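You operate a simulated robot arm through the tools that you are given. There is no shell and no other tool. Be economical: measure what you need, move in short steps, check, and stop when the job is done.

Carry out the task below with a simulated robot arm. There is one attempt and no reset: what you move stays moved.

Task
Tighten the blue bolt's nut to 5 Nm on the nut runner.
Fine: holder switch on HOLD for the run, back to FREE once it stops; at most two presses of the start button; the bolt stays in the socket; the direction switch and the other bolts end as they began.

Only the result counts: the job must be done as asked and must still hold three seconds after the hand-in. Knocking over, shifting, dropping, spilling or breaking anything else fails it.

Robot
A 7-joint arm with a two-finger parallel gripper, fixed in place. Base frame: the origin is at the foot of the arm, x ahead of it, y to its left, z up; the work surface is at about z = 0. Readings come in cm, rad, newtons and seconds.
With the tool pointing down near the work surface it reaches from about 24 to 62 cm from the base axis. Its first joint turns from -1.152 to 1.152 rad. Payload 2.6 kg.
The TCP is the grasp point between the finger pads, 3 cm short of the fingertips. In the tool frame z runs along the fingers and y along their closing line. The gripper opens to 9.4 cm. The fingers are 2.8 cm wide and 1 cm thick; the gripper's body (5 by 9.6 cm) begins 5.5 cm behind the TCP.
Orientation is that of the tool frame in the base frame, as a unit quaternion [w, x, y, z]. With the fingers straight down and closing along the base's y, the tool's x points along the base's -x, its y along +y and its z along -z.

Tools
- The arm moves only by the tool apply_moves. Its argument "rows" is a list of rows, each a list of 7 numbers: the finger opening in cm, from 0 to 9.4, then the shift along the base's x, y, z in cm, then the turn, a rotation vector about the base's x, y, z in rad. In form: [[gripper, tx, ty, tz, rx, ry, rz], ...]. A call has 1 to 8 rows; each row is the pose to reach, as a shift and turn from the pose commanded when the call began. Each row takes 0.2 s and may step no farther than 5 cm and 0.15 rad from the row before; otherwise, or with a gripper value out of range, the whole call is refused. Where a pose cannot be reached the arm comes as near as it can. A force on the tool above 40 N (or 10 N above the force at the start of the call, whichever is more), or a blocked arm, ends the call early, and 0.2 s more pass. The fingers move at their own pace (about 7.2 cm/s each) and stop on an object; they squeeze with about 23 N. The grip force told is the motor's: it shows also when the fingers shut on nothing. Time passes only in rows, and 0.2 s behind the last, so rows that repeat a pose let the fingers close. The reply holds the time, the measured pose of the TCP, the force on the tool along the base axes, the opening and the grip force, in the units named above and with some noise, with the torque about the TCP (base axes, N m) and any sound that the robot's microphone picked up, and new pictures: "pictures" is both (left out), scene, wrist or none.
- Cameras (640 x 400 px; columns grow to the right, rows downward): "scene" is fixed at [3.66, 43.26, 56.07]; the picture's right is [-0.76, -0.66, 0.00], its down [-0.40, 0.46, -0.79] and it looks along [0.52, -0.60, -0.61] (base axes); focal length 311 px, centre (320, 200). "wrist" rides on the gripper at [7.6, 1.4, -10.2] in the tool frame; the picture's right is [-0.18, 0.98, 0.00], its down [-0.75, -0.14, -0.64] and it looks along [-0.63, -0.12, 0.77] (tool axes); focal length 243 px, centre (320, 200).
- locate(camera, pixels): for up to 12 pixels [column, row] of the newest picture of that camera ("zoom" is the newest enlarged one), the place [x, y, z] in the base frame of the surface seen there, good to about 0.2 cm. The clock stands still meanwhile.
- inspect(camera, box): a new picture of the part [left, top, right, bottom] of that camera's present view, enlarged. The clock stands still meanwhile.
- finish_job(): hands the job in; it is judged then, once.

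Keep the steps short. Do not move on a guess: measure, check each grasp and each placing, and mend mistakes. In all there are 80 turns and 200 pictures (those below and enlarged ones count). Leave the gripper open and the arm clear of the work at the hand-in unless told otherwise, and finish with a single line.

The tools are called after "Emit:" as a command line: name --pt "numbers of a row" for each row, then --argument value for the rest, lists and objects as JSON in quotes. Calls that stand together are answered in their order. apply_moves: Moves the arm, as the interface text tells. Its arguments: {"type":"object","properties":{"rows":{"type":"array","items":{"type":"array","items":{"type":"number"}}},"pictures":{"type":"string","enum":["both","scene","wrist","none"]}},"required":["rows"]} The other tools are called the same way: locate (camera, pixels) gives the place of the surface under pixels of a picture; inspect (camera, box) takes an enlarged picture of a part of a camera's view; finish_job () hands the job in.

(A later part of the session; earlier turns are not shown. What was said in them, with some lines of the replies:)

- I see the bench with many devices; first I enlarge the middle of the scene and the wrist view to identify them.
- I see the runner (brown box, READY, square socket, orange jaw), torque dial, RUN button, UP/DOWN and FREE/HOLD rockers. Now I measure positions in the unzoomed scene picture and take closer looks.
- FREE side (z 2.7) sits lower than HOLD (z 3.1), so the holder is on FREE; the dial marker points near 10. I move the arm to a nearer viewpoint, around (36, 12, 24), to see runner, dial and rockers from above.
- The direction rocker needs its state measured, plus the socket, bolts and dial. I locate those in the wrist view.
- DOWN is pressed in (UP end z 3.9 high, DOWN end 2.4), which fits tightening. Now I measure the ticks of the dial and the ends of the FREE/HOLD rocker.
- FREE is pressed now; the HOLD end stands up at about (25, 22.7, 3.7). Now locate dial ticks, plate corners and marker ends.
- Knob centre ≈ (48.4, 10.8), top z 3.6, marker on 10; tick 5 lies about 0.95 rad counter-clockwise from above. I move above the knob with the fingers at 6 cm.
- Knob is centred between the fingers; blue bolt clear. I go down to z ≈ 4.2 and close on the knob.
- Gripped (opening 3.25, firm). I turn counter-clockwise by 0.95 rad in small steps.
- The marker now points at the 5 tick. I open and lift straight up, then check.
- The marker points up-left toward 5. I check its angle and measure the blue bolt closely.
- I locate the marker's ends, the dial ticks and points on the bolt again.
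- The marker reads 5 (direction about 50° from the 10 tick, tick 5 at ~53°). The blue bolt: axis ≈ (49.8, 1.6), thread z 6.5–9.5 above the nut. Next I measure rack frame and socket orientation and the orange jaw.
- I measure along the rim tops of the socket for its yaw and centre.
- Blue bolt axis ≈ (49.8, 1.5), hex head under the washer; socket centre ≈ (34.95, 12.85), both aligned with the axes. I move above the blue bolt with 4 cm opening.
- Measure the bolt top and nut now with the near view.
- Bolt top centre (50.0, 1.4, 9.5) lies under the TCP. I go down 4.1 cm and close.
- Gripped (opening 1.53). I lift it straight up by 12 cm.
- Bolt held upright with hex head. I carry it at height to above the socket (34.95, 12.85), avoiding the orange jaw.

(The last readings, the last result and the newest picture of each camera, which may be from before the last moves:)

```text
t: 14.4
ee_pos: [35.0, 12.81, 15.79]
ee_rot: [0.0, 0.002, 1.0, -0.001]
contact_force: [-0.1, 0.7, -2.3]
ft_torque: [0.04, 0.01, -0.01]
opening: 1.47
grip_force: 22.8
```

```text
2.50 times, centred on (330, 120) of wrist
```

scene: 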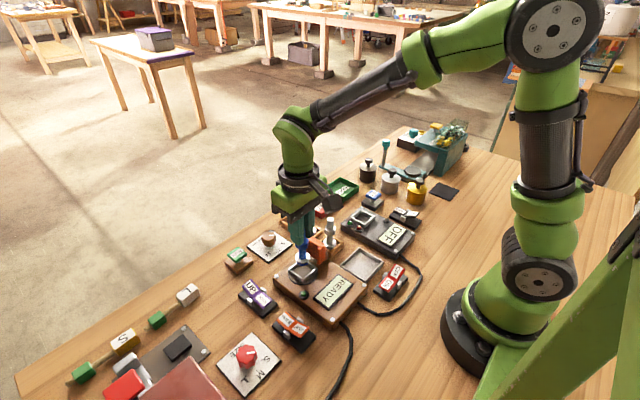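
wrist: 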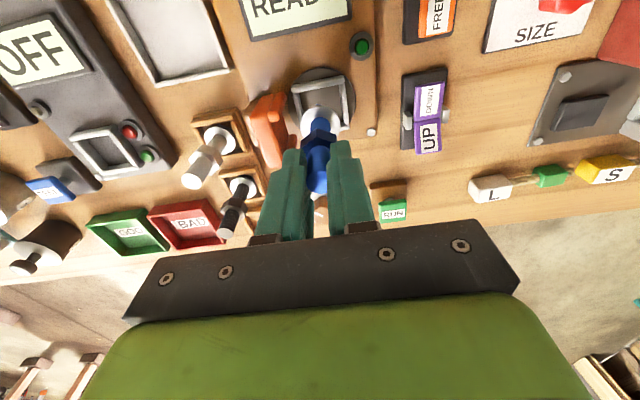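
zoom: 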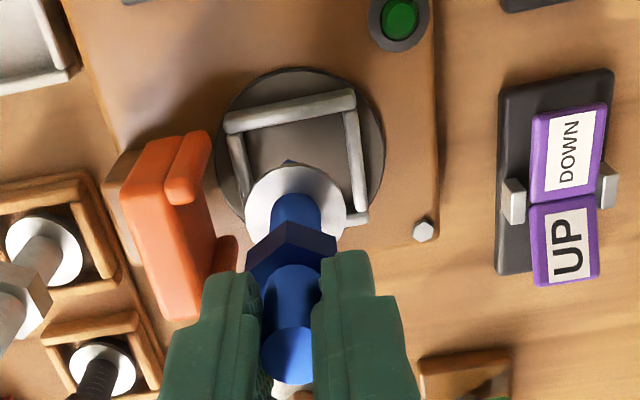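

Projection check: the socket centre lies within ~0.15 cm of the bolt axis. I descend to just above the rim and look again.

Emit:
apply_moves --pt "0.8 -0.1 0 -1 0 0 0" --pt "0.8 -0.1 0 -1.9 0 0 0" --pt "0.8 -0.1 0 -1.9 0 0 0" --pictures "wrist"

Emit:
inspect --camera "scene" --box '[283, 240, 333, 285]'

Emit:
inspect --camera "wrist" --box '[270, 40, 380, 140]'

```text
t: 15.2
ee_pos: [34.87, 12.78, 13.91]
ee_rot: [-0.001, 0.0, 1.0, 0.0]
contact_force: [0.7, 0.6, -0.9]
ft_torque: [-0.04, 0.01, 0.02]
opening: 1.49
grip_force: 22.7
```

wrist: 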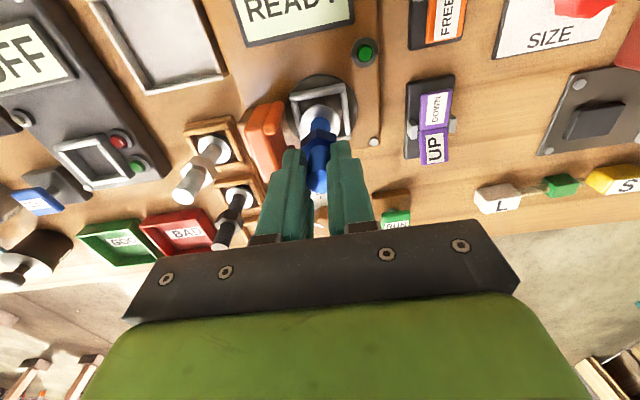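

```text
8.89 times, centred on (308, 262) of scene
```

zoom: 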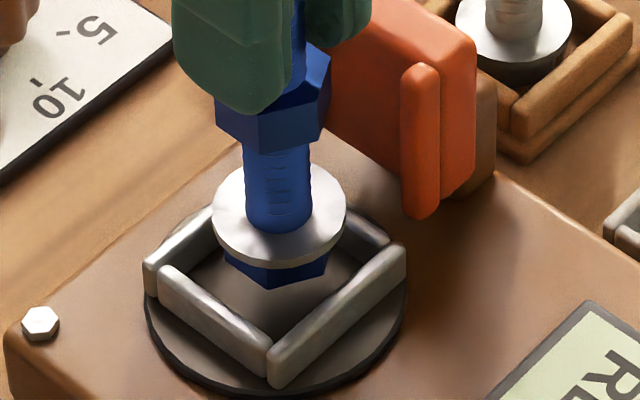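

```text
4.00 times, centred on (325, 90) of wrist
```

zoom: 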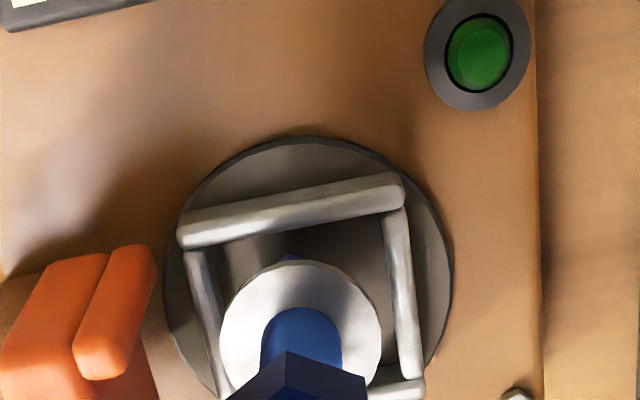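

Well aligned above the square. I lower in small steps and watch the force.

Emit:
apply_moves --pt "0.8 0 0 -0.4 0 0 0" --pt "0.8 0 0 -0.8 0 0 0" --pt "0.8 0 0 -1.2 0 0 0" --pt "0.8 0 0 -1.5 0 0 0" --pt "0.8 0 0 -1.5 0 0 0" --pictures "wrist"

Emit:
inspect --camera "scene" --box '[283, 240, 333, 285]'

```text
t: 16.4
ee_pos: [34.96, 12.97, 12.38]
ee_rot: [0.002, 0.001, 1.0, 0.001]
contact_force: [-4.2, -0.6, 12.9]
ft_torque: [-0.26, 0.31, 0.02]
opening: 1.51
grip_force: 22.8
```

wrist: 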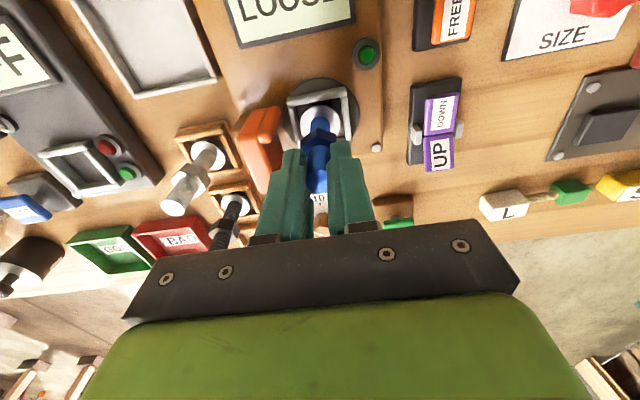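

```text
8.89 times, centred on (308, 262) of scene
```

zoom: 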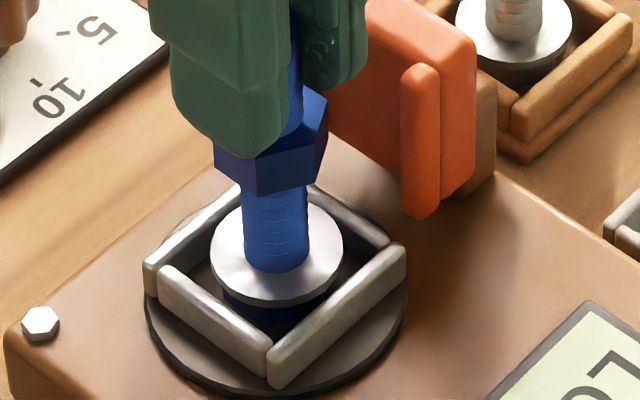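

The display now reads LOOSE and 13 N upward shows the bolt is standing in the socket. I open to 3 cm and rise straight up.

Emit:
apply_moves --pt "0.8 0 0 -1.4 0 0 0" --pt "0.8 0 0 0 0 0 0" --pictures "none"

```text
t: 16.7
ee_pos: [35.14, 13.09, 12.28]
ee_rot: [0.004, 0.002, 1.0, 0.002]
contact_force: [-0.1, -0.9, 4.8]
ft_torque: [-0.14, -0.06, -0.05]
opening: 1.5
grip_force: 22.8
stopped in row 1: the force on the tool passed its limit at 59 N (the readings are from after the stop); the commanded pose is now the measured one
```

That row was my error: it pushed downward and stopped at 59 N. I check the state before releasing.

Emit:
apply_moves --pt "0.8 0 0 0.1 0 0 0" --pictures "both"

Emit:
inspect --camera "scene" --box '[273, 215, 343, 300]'

Emit:
inspect --camera "wrist" --box '[220, 0, 400, 140]'

```text
t: 17.1
ee_pos: [35.09, 12.96, 12.23]
ee_rot: [0.004, 0.002, 1.0, 0.002]
contact_force: [0.3, -0.9, 1.4]
ft_torque: [-0.11, -0.08, 0.02]
opening: 1.52
grip_force: 23.0
```

scene: 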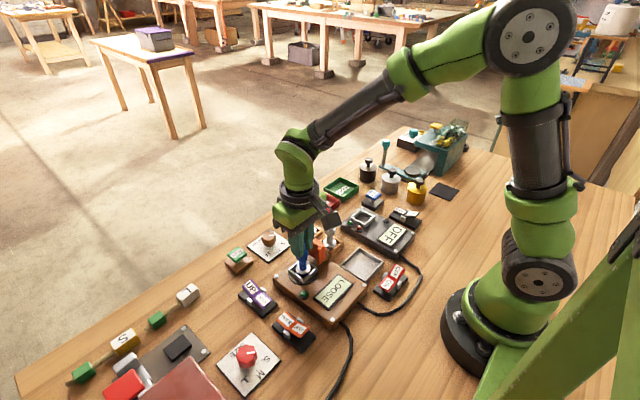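
wrist: 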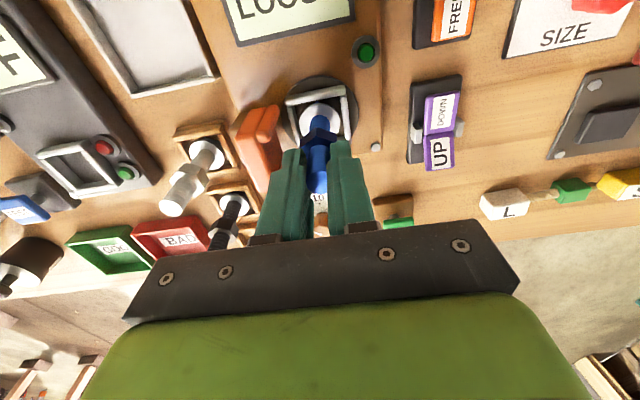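

```text
4.71 times, centred on (308, 258) of scene
```

zoom: 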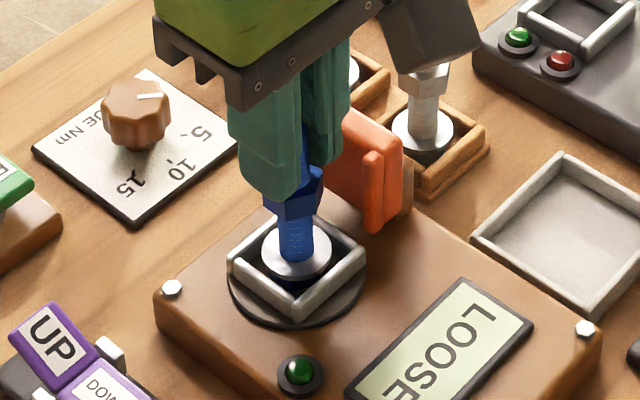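

```text
2.86 times, centred on (310, 70) of wrist
```

zoom: 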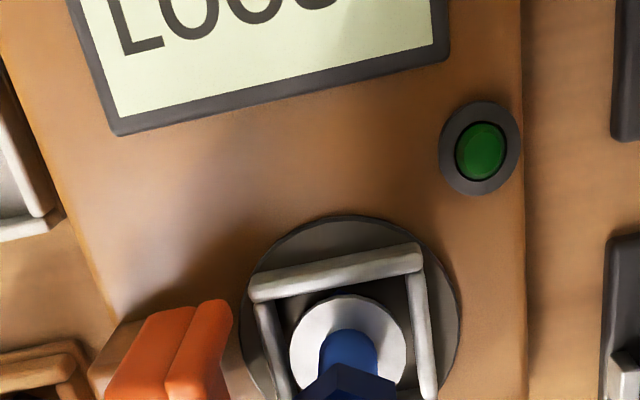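

Bolt sits in the socket, nothing else moved. Now open to 3 cm and rise.

Emit:
apply_moves --pt "3 0 0 0 0 0 0" --pt "3 0 0 0 0 0 0" --pt "3 0 0 2 0 0 0" --pt "3 0 0 5 0 0 0" --pt "3 0 0 9 0 0 0" --pt "3 0 0 9 0 0 0"

Emit:
inspect --camera "scene" --box '[273, 215, 343, 300]'

```text
t: 18.5
ee_pos: [34.83, 13.21, 21.55]
ee_rot: [0.003, 0.002, 1.0, 0.002]
contact_force: [0.2, -0.1, -0.5]
ft_torque: [-0.03, -0.01, -0.01]
opening: 2.98
grip_force: 0.2
```

scene: 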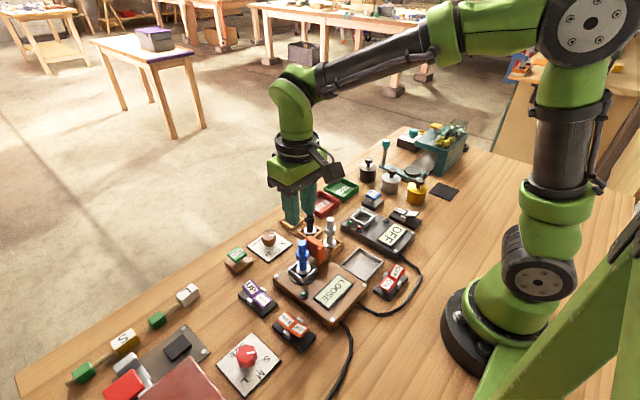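
wrist: 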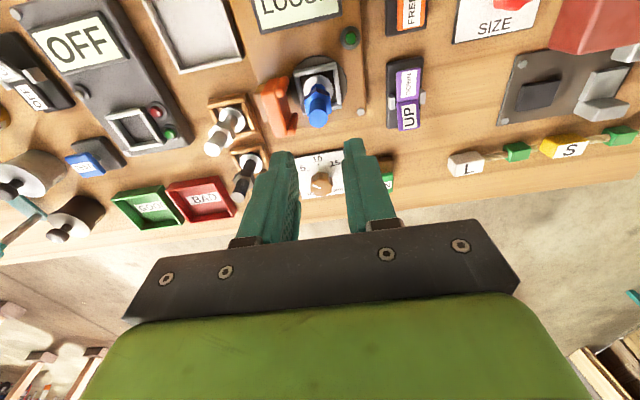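

```text
4.71 times, centred on (308, 258) of scene
```

zoom: 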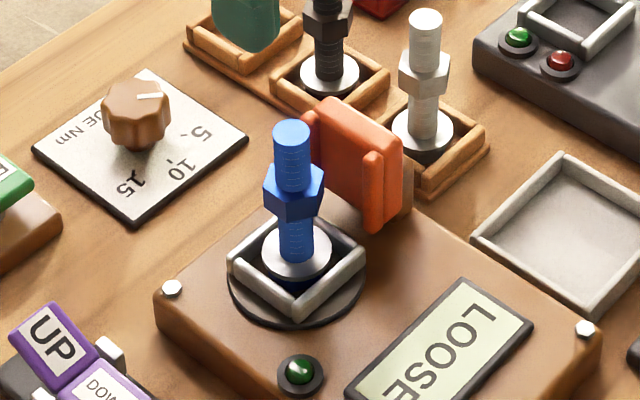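

Bolt stands upright in the socket. Next the holder: I close the fingers and move above the raised HOLD end (25.2, 22.8).

Emit:
apply_moves --pt "0 -3 3 0 0 0 0" --pt "0 -6 6 -1 0 0 0" --pt "0 -9.6 9.5 -3 0 0 0" --pt "0 -9.6 9.5 -7 0 0 0" --pt "0 -9.6 9.5 -11 0 0 0" --pt "0 -9.6 9.5 -12 0 0 0" --pt "0 -9.6 9.5 -12 0 0 0"

Emit:
inspect --camera "scene" --box '[250, 270, 350, 360]'

Emit:
inspect --camera "wrist" --box '[240, 60, 400, 200]'

```text
refused: row 3 steps farther than a row can; nothing moved
```

```text
4.44 times, centred on (300, 315) of scene
```

zoom: 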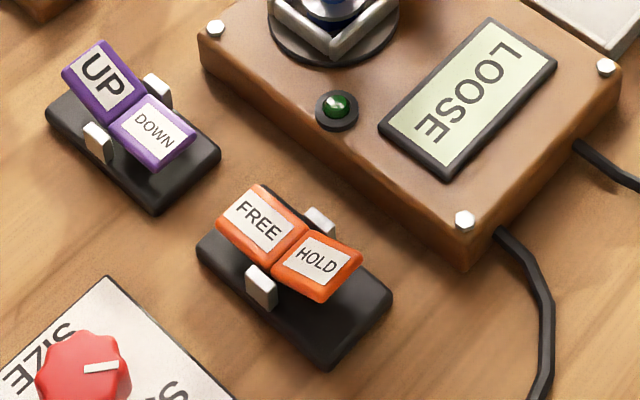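

```text
2.86 times, centred on (320, 130) of wrist
```

zoom: 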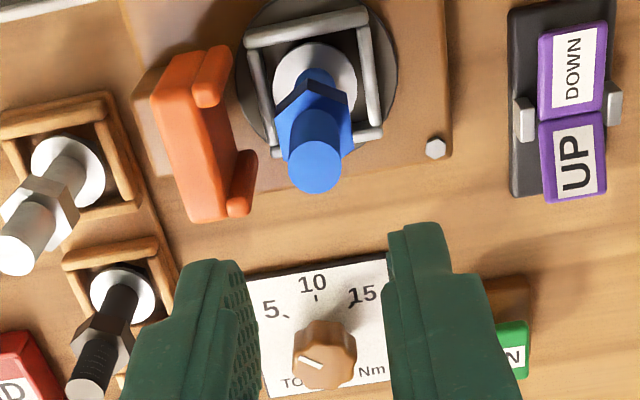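

Refused for a too large step; I repeat with smaller steps.

Emit:
apply_moves --pt "0 -3 3 0 0 0 0" --pt "0 -6 6 -1 0 0 0" --pt "0 -9 9 -2 0 0 0" --pt "0 -9.6 9.6 -6 0 0 0" --pt "0 -9.6 9.6 -10 0 0 0" --pt "0 -9.6 9.6 -12 0 0 0" --pt "0 -9.6 9.6 -12 0 0 0"

Emit:
inspect --camera "scene" --box '[250, 270, 350, 360]'

Emit:
inspect --camera "wrist" --box '[240, 60, 400, 200]'

```text
t: 20.1
ee_pos: [25.54, 22.57, 9.54]
ee_rot: [0.003, 0.001, 1.0, 0.002]
contact_force: [1.1, -0.5, 0.4]
ft_torque: [-0.01, -0.04, 0.0]
opening: 0.0
grip_force: 23.4
```

scene: 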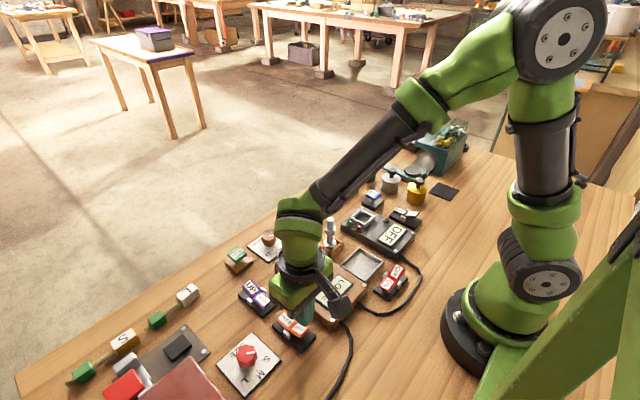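
wrist: 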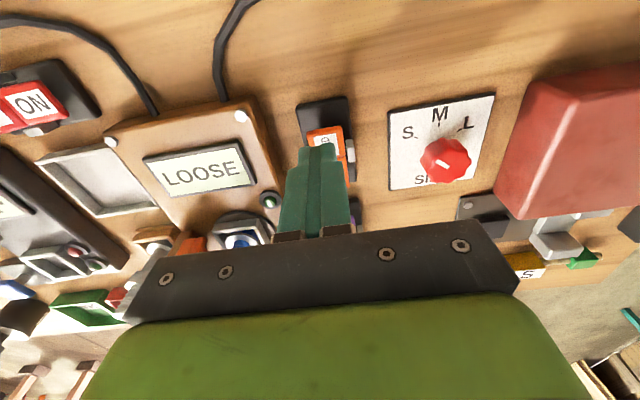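

```text
4.44 times, centred on (300, 315) of scene
```

zoom: 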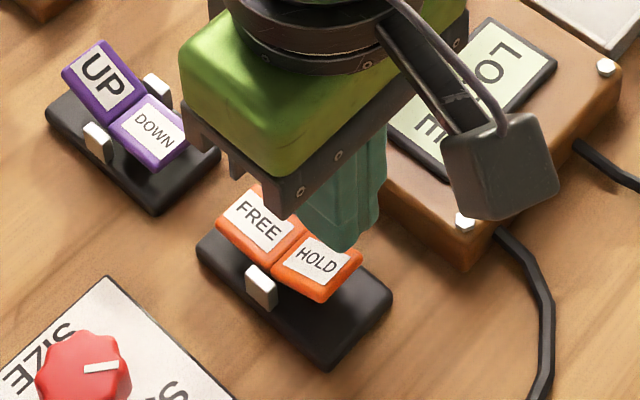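

```text
2.86 times, centred on (320, 130) of wrist
```

zoom: 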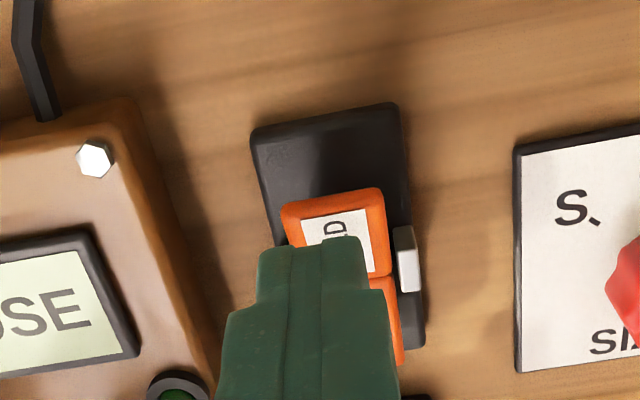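

The fingertip is over the HOLD tile. I shift 0.4 cm outward and press down gradually.

Emit:
apply_moves --pt "0 -0.5 0.1 -2 0 0 0" --pt "0 -0.5 0.1 -2.8 0 0 0" --pt "0 -0.5 0.1 -3.2 0 0 0" --pt "0 -0.5 0.1 -3.6 0 0 0" --pt "0 -0.5 0.1 -4.0 0 0 0" --pt "0 -0.5 0.1 -4.2 0 0 0" --pictures "scene"

Emit:
inspect --camera "scene" --box '[250, 270, 350, 360]'

```text
t: 21.5
ee_pos: [24.95, 22.57, 5.46]
ee_rot: [0.004, 0.002, 1.0, 0.001]
contact_force: [-2.9, -3.1, 9.1]
ft_torque: [-0.09, 0.1, 0.02]
opening: 0.04
grip_force: 22.9
stopped in row 6: the force on the tool passed its limit at 49 N (the readings are from after the stop); the commanded pose is now the measured one
```

scene: 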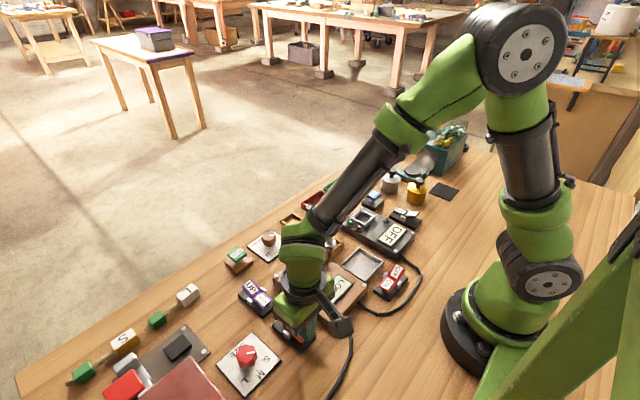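

```text
4.44 times, centred on (300, 315) of scene
```

zoom: 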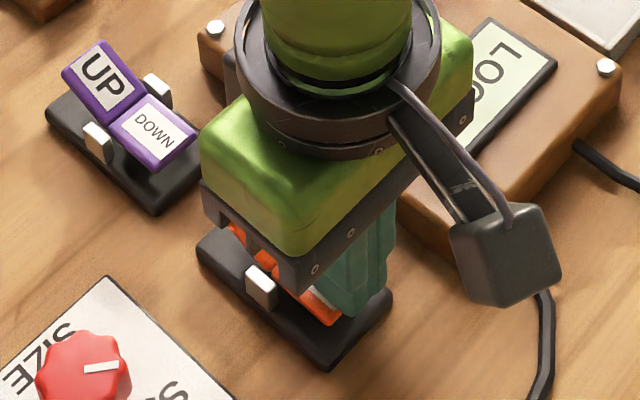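

The rocker reached its stop. I rise and look at the switch and the jaw.

Emit:
apply_moves --pt "0 0 0 3 0 0 0" --pt "0 0 0 7 0 0 0" --pt "0 0 0 11 0 0 0" --pt "0 2 -4 13 0 0 0" --pt "0 5 -7 14 0 0 0" --pt "0 8 -9 14 0 0 0" --pt "0 8 -9 14 0 0 0"

Emit:
inspect --camera "scene" --box '[250, 210, 370, 360]'

```text
t: 23.1
ee_pos: [32.89, 13.6, 19.55]
ee_rot: [0.004, 0.002, 1.0, 0.002]
contact_force: [-0.6, 0.1, 0.3]
ft_torque: [0.03, 0.04, -0.05]
opening: 0.03
grip_force: 23.4
```

scene: 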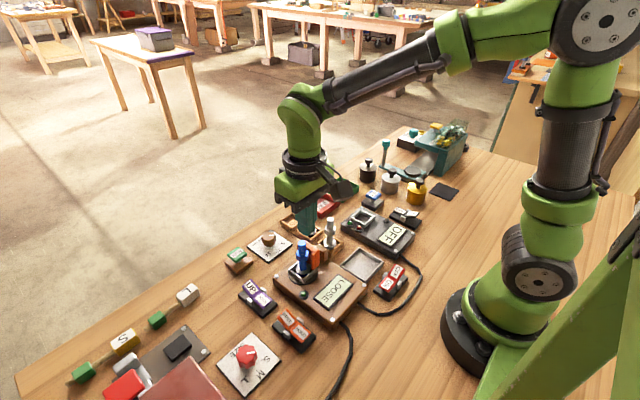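
wrist: 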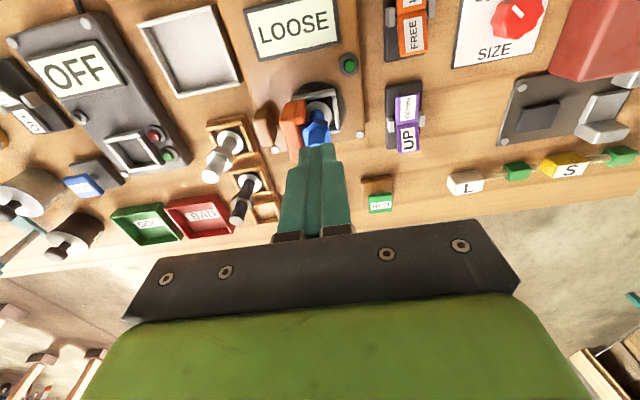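

```text
2.67 times, centred on (310, 285) of scene
```

zoom: 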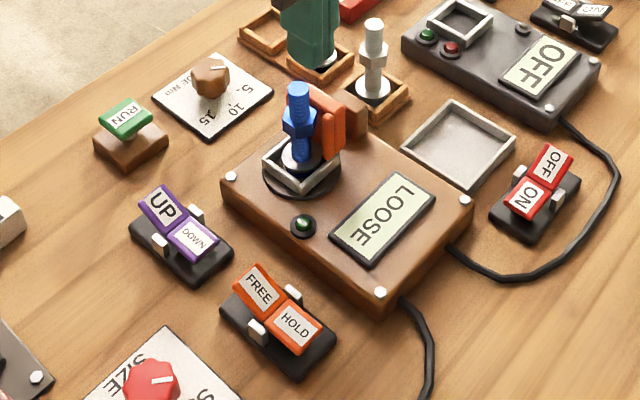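

HOLD is in and the orange jaw has moved onto the bolt. Now I locate the RUN button precisely.

Emit:
inspect --camera "scene" --box '[220, 235, 260, 275]'

Emit:
locate --camera "zoom" --pixels '[[280, 160], [200, 160], [270, 105], [360, 155], [285, 225], [280, 190], [300, 330], [440, 250]]'

Emit:
inspect --camera "scene" --box '[280, 230, 330, 290]'

```text
10.00 times, centred on (240, 255) of scene
```

zoom: 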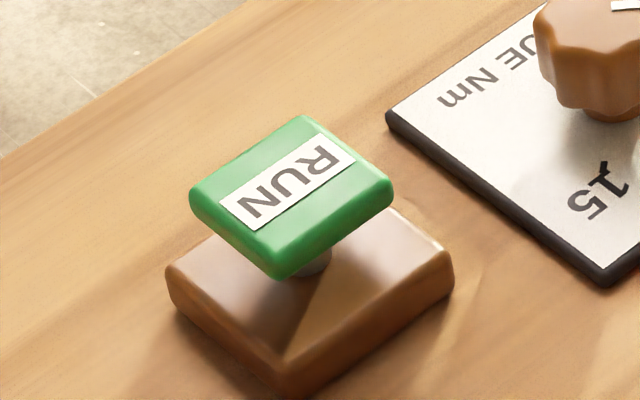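

```text
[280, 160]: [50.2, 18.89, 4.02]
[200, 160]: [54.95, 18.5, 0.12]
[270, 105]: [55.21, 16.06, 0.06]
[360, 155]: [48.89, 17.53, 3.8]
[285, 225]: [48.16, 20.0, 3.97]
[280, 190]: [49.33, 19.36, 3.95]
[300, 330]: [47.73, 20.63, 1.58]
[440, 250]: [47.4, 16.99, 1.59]
```

```text
6.67 times, centred on (305, 260) of scene
```

zoom: 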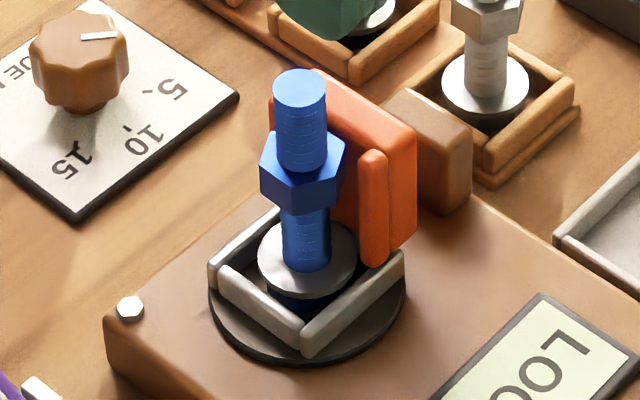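

Button centre ≈ (49.2, 19.2, 3.95). I go above it, tips at z ≈ 5.5.

Emit:
apply_moves --pt "0 4 1.4 0 0 0 0" --pt "0 8 2.8 0 0 0 0" --pt "0 12 4.2 0 0 0 0" --pt "0 16.3 5.6 0 0 0 0" --pt "0 16.3 5.6 -4 0 0 0" --pt "0 16.3 5.6 -8 0 0 0" --pt "0 16.3 5.6 -11 0 0 0" --pt "0 16.3 5.6 -11 0 0 0"

Emit:
inspect --camera "scene" --box '[200, 200, 300, 290]'

```text
t: 24.9
ee_pos: [49.3, 19.36, 8.5]
ee_rot: [0.005, 0.002, 1.0, 0.002]
contact_force: [0.7, -0.2, -0.1]
ft_torque: [0.0, 0.0, 0.04]
opening: 0.01
grip_force: 22.7
```

scene: 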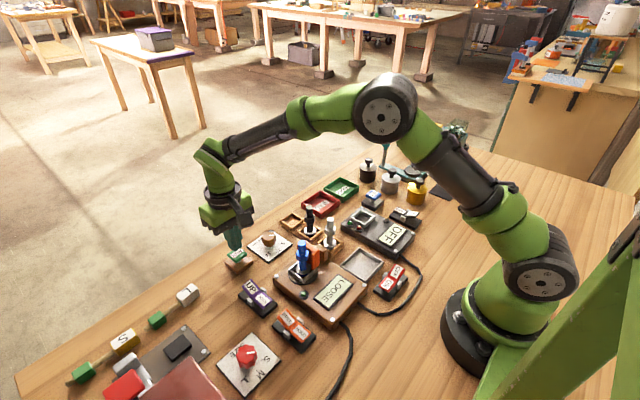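
wrist: 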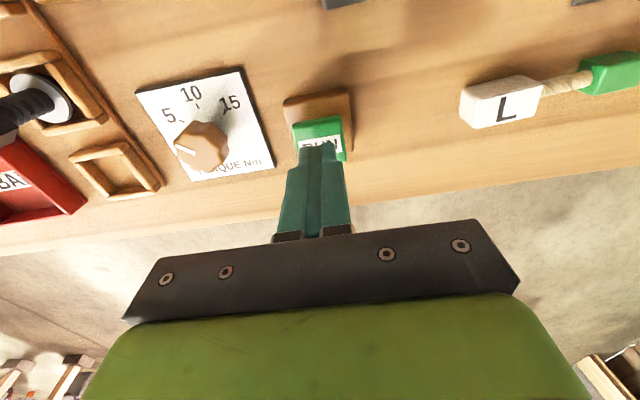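

```text
4.44 times, centred on (250, 245) of scene
```

zoom: 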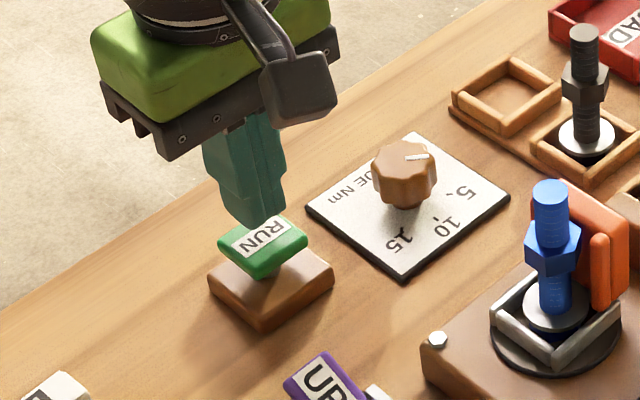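

Over the button. One stroke downward, stopping on force.

Emit:
apply_moves --pt "0 -0.1 -0.1 -1 0 0 0" --pt "0 -0.1 -0.1 -1.5 0 0 0" --pt "0 -0.1 -0.1 -1.9 0 0 0" --pt "0 -0.1 -0.1 -2.2 0 0 0" --pt "0 -0.1 -0.1 -2.5 0 0 0" --pictures "scene"

Emit:
inspect --camera "scene" --box '[220, 220, 380, 330]'

```text
t: 26.1
ee_pos: [49.19, 19.11, 5.91]
ee_rot: [0.005, 0.002, 1.0, 0.002]
contact_force: [1.0, 0.5, 1.5]
ft_torque: [0.02, 0.03, 0.04]
opening: 0.0
grip_force: 22.6
heard: click
```

scene: 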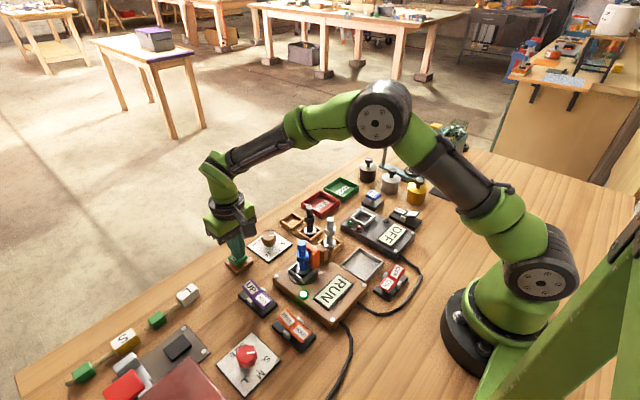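

```text
3.64 times, centred on (300, 275) of scene
```

zoom: 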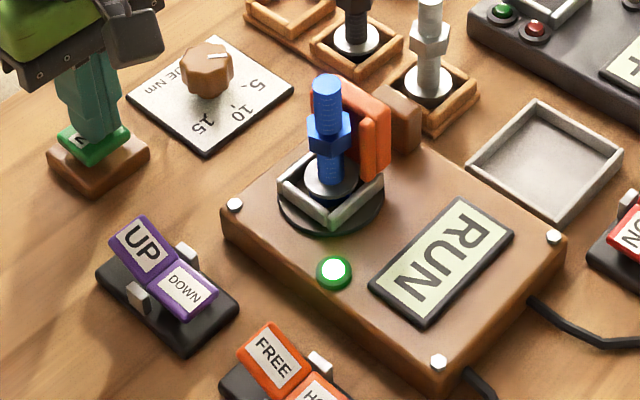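

It clicked; the display says RUN and the lamp is lit. I lift off the button smoothly and wait, watching.

Emit:
apply_moves --pt "0 0 0 3 0 0 0" --pt "0 0 0 7 0 0 0" --pt "0 0 0 10 0 0 0" --pt "0 0 0 10 0 0 0" --pt "0 0 0 10 0 0 0" --pt "0 0 0 10 0 0 0" --pictures "scene"

Emit:
inspect --camera "scene" --box '[220, 220, 380, 330]'

```text
t: 27.5
ee_pos: [49.2, 19.23, 15.88]
ee_rot: [0.004, 0.001, 1.0, 0.001]
contact_force: [0.5, 0.3, 0.4]
ft_torque: [0.01, 0.0, 0.0]
opening: 0.0
grip_force: 23.4
```

scene: 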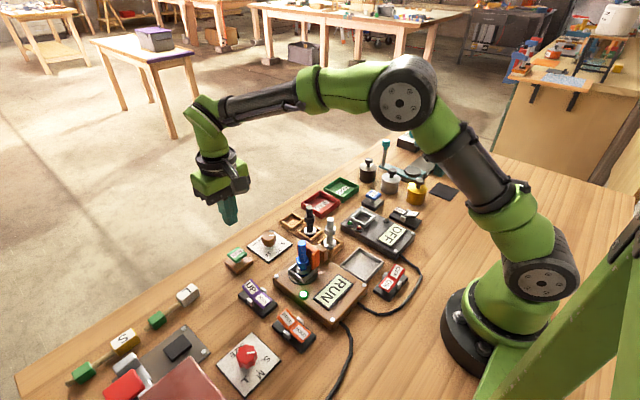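

```text
3.64 times, centred on (300, 275) of scene
```

zoom: 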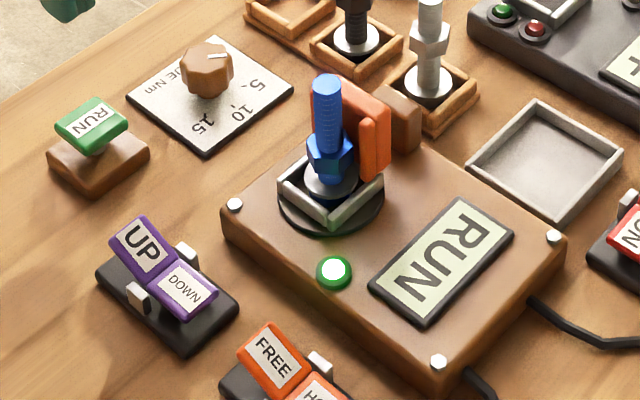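

The nut is running down. I wait, holding still.

Emit:
apply_moves --pt "0 0 0 0 0 0 0" --pt "0 0 0 0 0 0 0" --pt "0 0 0 0 0 0 0" --pt "0 0 0 0 0 0 0" --pt "0 0 0 0 0 0 0" --pt "0 0 0 0 0 0 0" --pictures "scene"

Emit:
inspect --camera "scene" --box '[220, 220, 380, 330]'

```text
t: 28.9
ee_pos: [49.24, 19.14, 15.94]
ee_rot: [0.005, 0.003, 1.0, 0.002]
contact_force: [-0.1, 0.4, -0.3]
ft_torque: [0.01, -0.01, -0.01]
opening: 0.0
grip_force: 22.9
```

scene: 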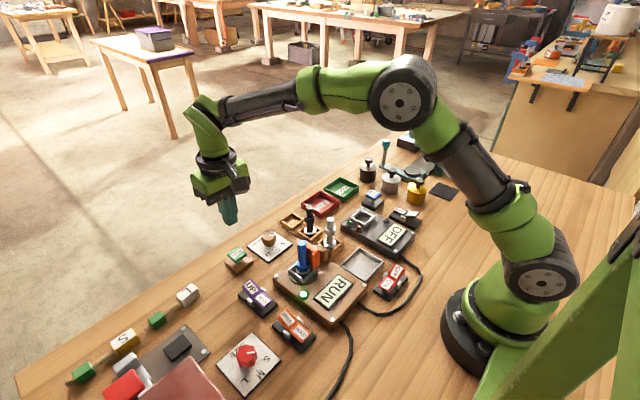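

```text
3.64 times, centred on (300, 275) of scene
```

zoom: 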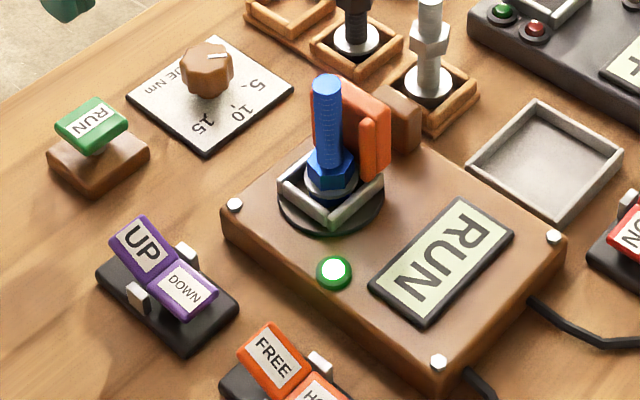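

The nut has nearly reached the washer; still RUN. I wait on.

Emit:
apply_moves --pt "0 0 0 0 0 0 0" --pt "0 0 0 0 0 0 0" --pt "0 0 0 0 0 0 0" --pt "0 0 0 0 0 0 0" --pt "0 0 0 0 0 0 0" --pt "0 0 0 0 0 0 0" --pt "0 0 0 0 0 0 0" --pt "0 0 0 0 0 0 0" --pictures "scene"

Emit:
inspect --camera "scene" --box '[220, 220, 380, 330]'

```text
t: 30.7
ee_pos: [49.2, 18.99, 15.9]
ee_rot: [0.004, 0.002, 1.0, 0.002]
contact_force: [0.0, -0.7, 0.0]
ft_torque: [0.02, -0.01, -0.01]
opening: 0.0
grip_force: 23.1
```

scene: 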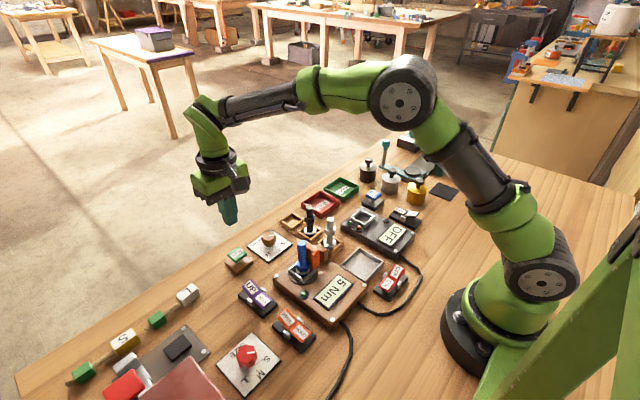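

```text
3.64 times, centred on (300, 275) of scene
```

zoom: 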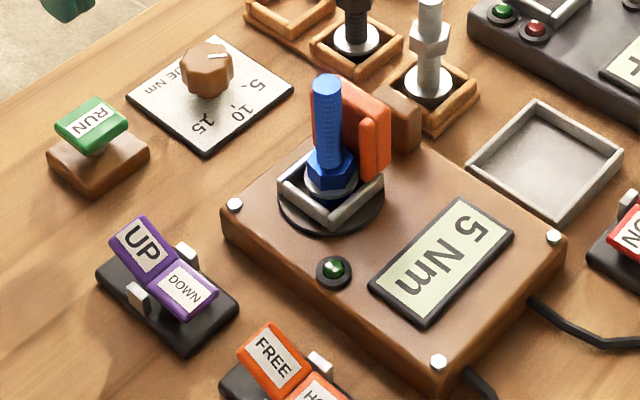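

Display reads 5 Nm, lamp off: the run has stopped. Now back to FREE: I move above the raised FREE end (~30.8, 22.8).

Emit:
apply_moves --pt "0 -4 2 2 0 0 0" --pt "0 -8.5 3 3 0 0 0" --pt "0 -13 3.6 3 0 0 0" --pt "0 -17.5 3.6 3 0 0 0" --pt "0 -18.4 3.6 0 0 0 0" --pt "0 -18.4 3.6 -4 0 0 0" --pt "0 -18.4 3.6 -6.5 0 0 0" --pt "0 -18.4 3.6 -6.5 0 0 0"

Emit:
inspect --camera "scene" --box '[240, 270, 340, 360]'

Emit:
locate --camera "zoom" --pixels '[[280, 240], [300, 260], [340, 280], [350, 300]]'

Emit:
inspect --camera "wrist" --box '[240, 40, 400, 180]'

```text
t: 32.5
ee_pos: [30.84, 22.83, 9.46]
ee_rot: [0.004, 0.003, 1.0, 0.001]
contact_force: [-0.2, 0.0, -0.7]
ft_torque: [0.04, 0.0, -0.01]
opening: 0.01
grip_force: 22.5
```

scene: 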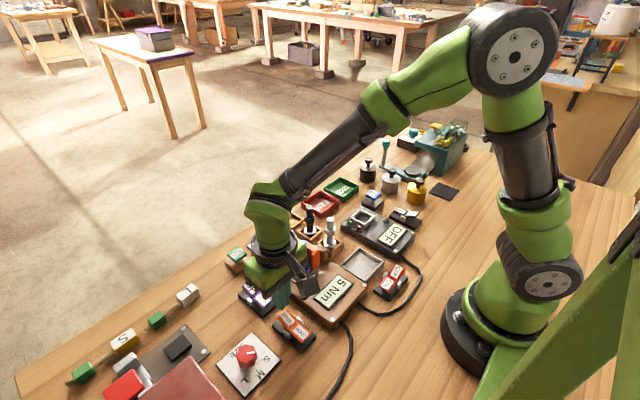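
wrist: 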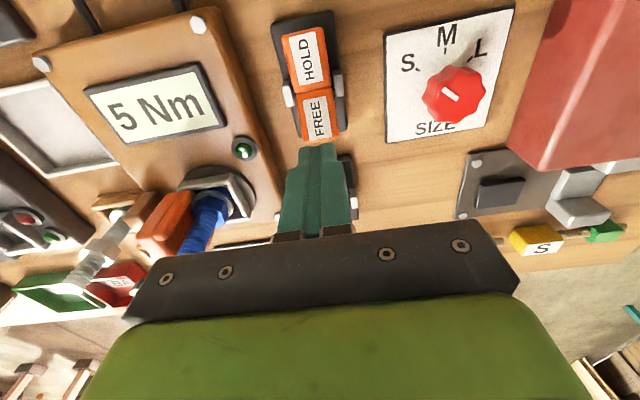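

```text
4.44 times, centred on (290, 315) of scene
```

zoom: 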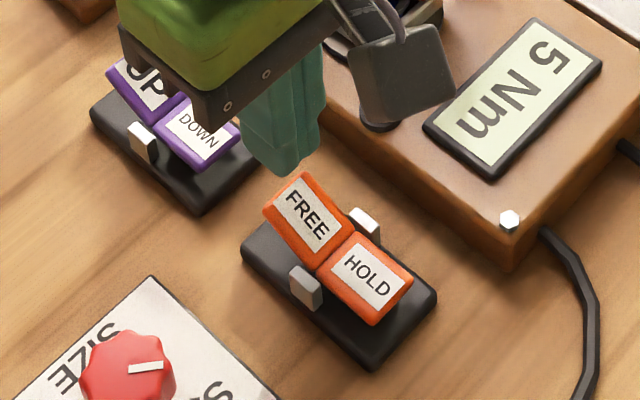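

```text
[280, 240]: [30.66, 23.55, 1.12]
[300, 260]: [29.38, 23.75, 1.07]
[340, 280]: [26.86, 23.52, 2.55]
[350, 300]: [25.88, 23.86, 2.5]
```

```text
2.86 times, centred on (320, 110) of wrist
```

zoom: 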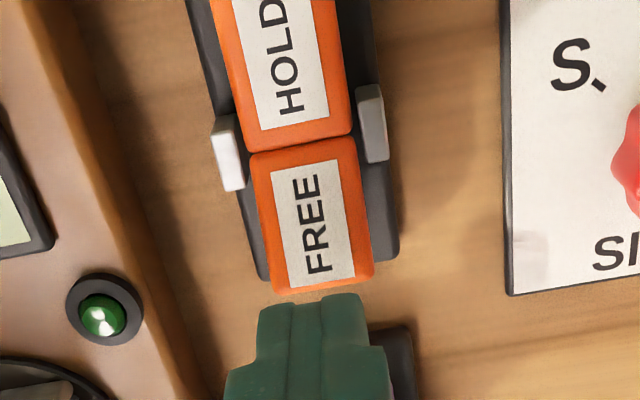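

I locate the FREE tile's ends.

Emit:
locate --camera "wrist" --pixels '[[316.5, 120], [319.5, 138], [313, 96], [303, 138], [336, 134]]'

```text
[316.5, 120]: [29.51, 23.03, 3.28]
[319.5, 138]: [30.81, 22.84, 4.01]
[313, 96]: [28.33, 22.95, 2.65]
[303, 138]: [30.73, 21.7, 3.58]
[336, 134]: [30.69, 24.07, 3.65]
```

Tile end at x ≈ 30.9, z ≈ 3.8. I shift −0.4 cm in x and press down.

Emit:
apply_moves --pt "0 -0.4 0 -1.8 0 0 0" --pt "0 -0.4 0 -2.6 0 0 0" --pt "0 -0.4 0 -3.0 0 0 0" --pt "0 -0.4 0 -3.4 0 0 0" --pt "0 -0.4 0 -3.8 0 0 0" --pt "0 -0.4 0 -4.1 0 0 0" --pictures "none"

Emit:
apply_moves --pt "0 0 0 3 0 0 0" --pt "0 0 0 7 0 0 0" --pt "0 0 0 11 0 0 0" --pt "3 3 1 14 0 0 0" --pt "6 7 1 16 0 0 0" --pt "8 11 1 18 0 0 0" --pt "8 14 1 19 0 0 0" --pt "8 14 1 19 0 0 0"

Emit:
inspect --camera "scene" --box '[220, 210, 380, 350]'

```text
t: 33.9
ee_pos: [30.41, 22.73, 5.54]
ee_rot: [0.005, 0.003, 1.0, 0.002]
contact_force: [-9.7, -9.2, 32.1]
ft_torque: [-0.26, 0.72, 0.27]
opening: 0.02
grip_force: 22.8
```

```text
t: 35.7
ee_pos: [44.57, 23.8, 24.51]
ee_rot: [0.004, 0.003, 1.0, 0.001]
contact_force: [-0.6, -1.0, -0.3]
ft_torque: [0.02, 0.01, -0.02]
opening: 8.01
grip_force: 0.0
```

scene: 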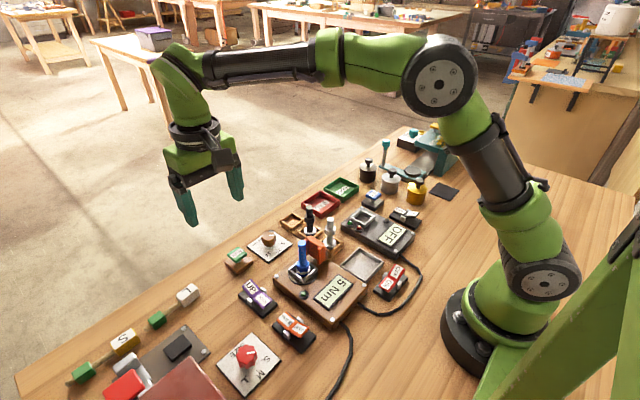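
wrist: 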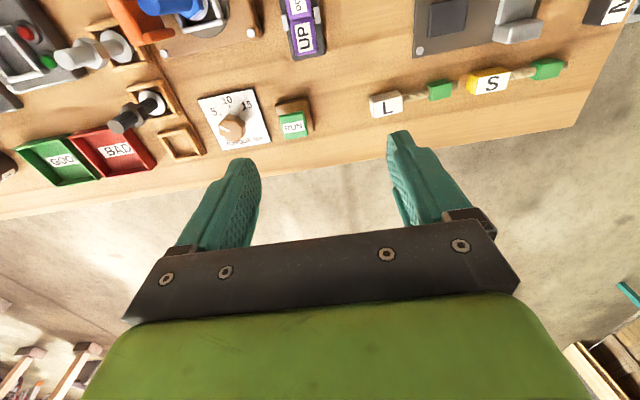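

```text
2.86 times, centred on (300, 280) of scene
```

zoom: 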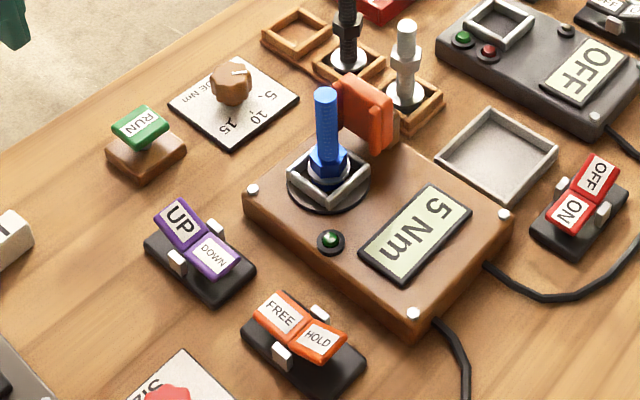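

FREE is pressed again, the jaw is back, the display holds 5 Nm, the bolt stands in the socket, the direction switch is still on DOWN, the other bolts are in the rack, and the arm is clear and open. I hand in.

Emit:
finish_job

```text
The job is handed in.
```

The blue bolt's nut is tightened to 5 Nm on one start press, the holder is back on FREE, the bolt is still in the socket, and the direction switch and the other bolts are as they began.
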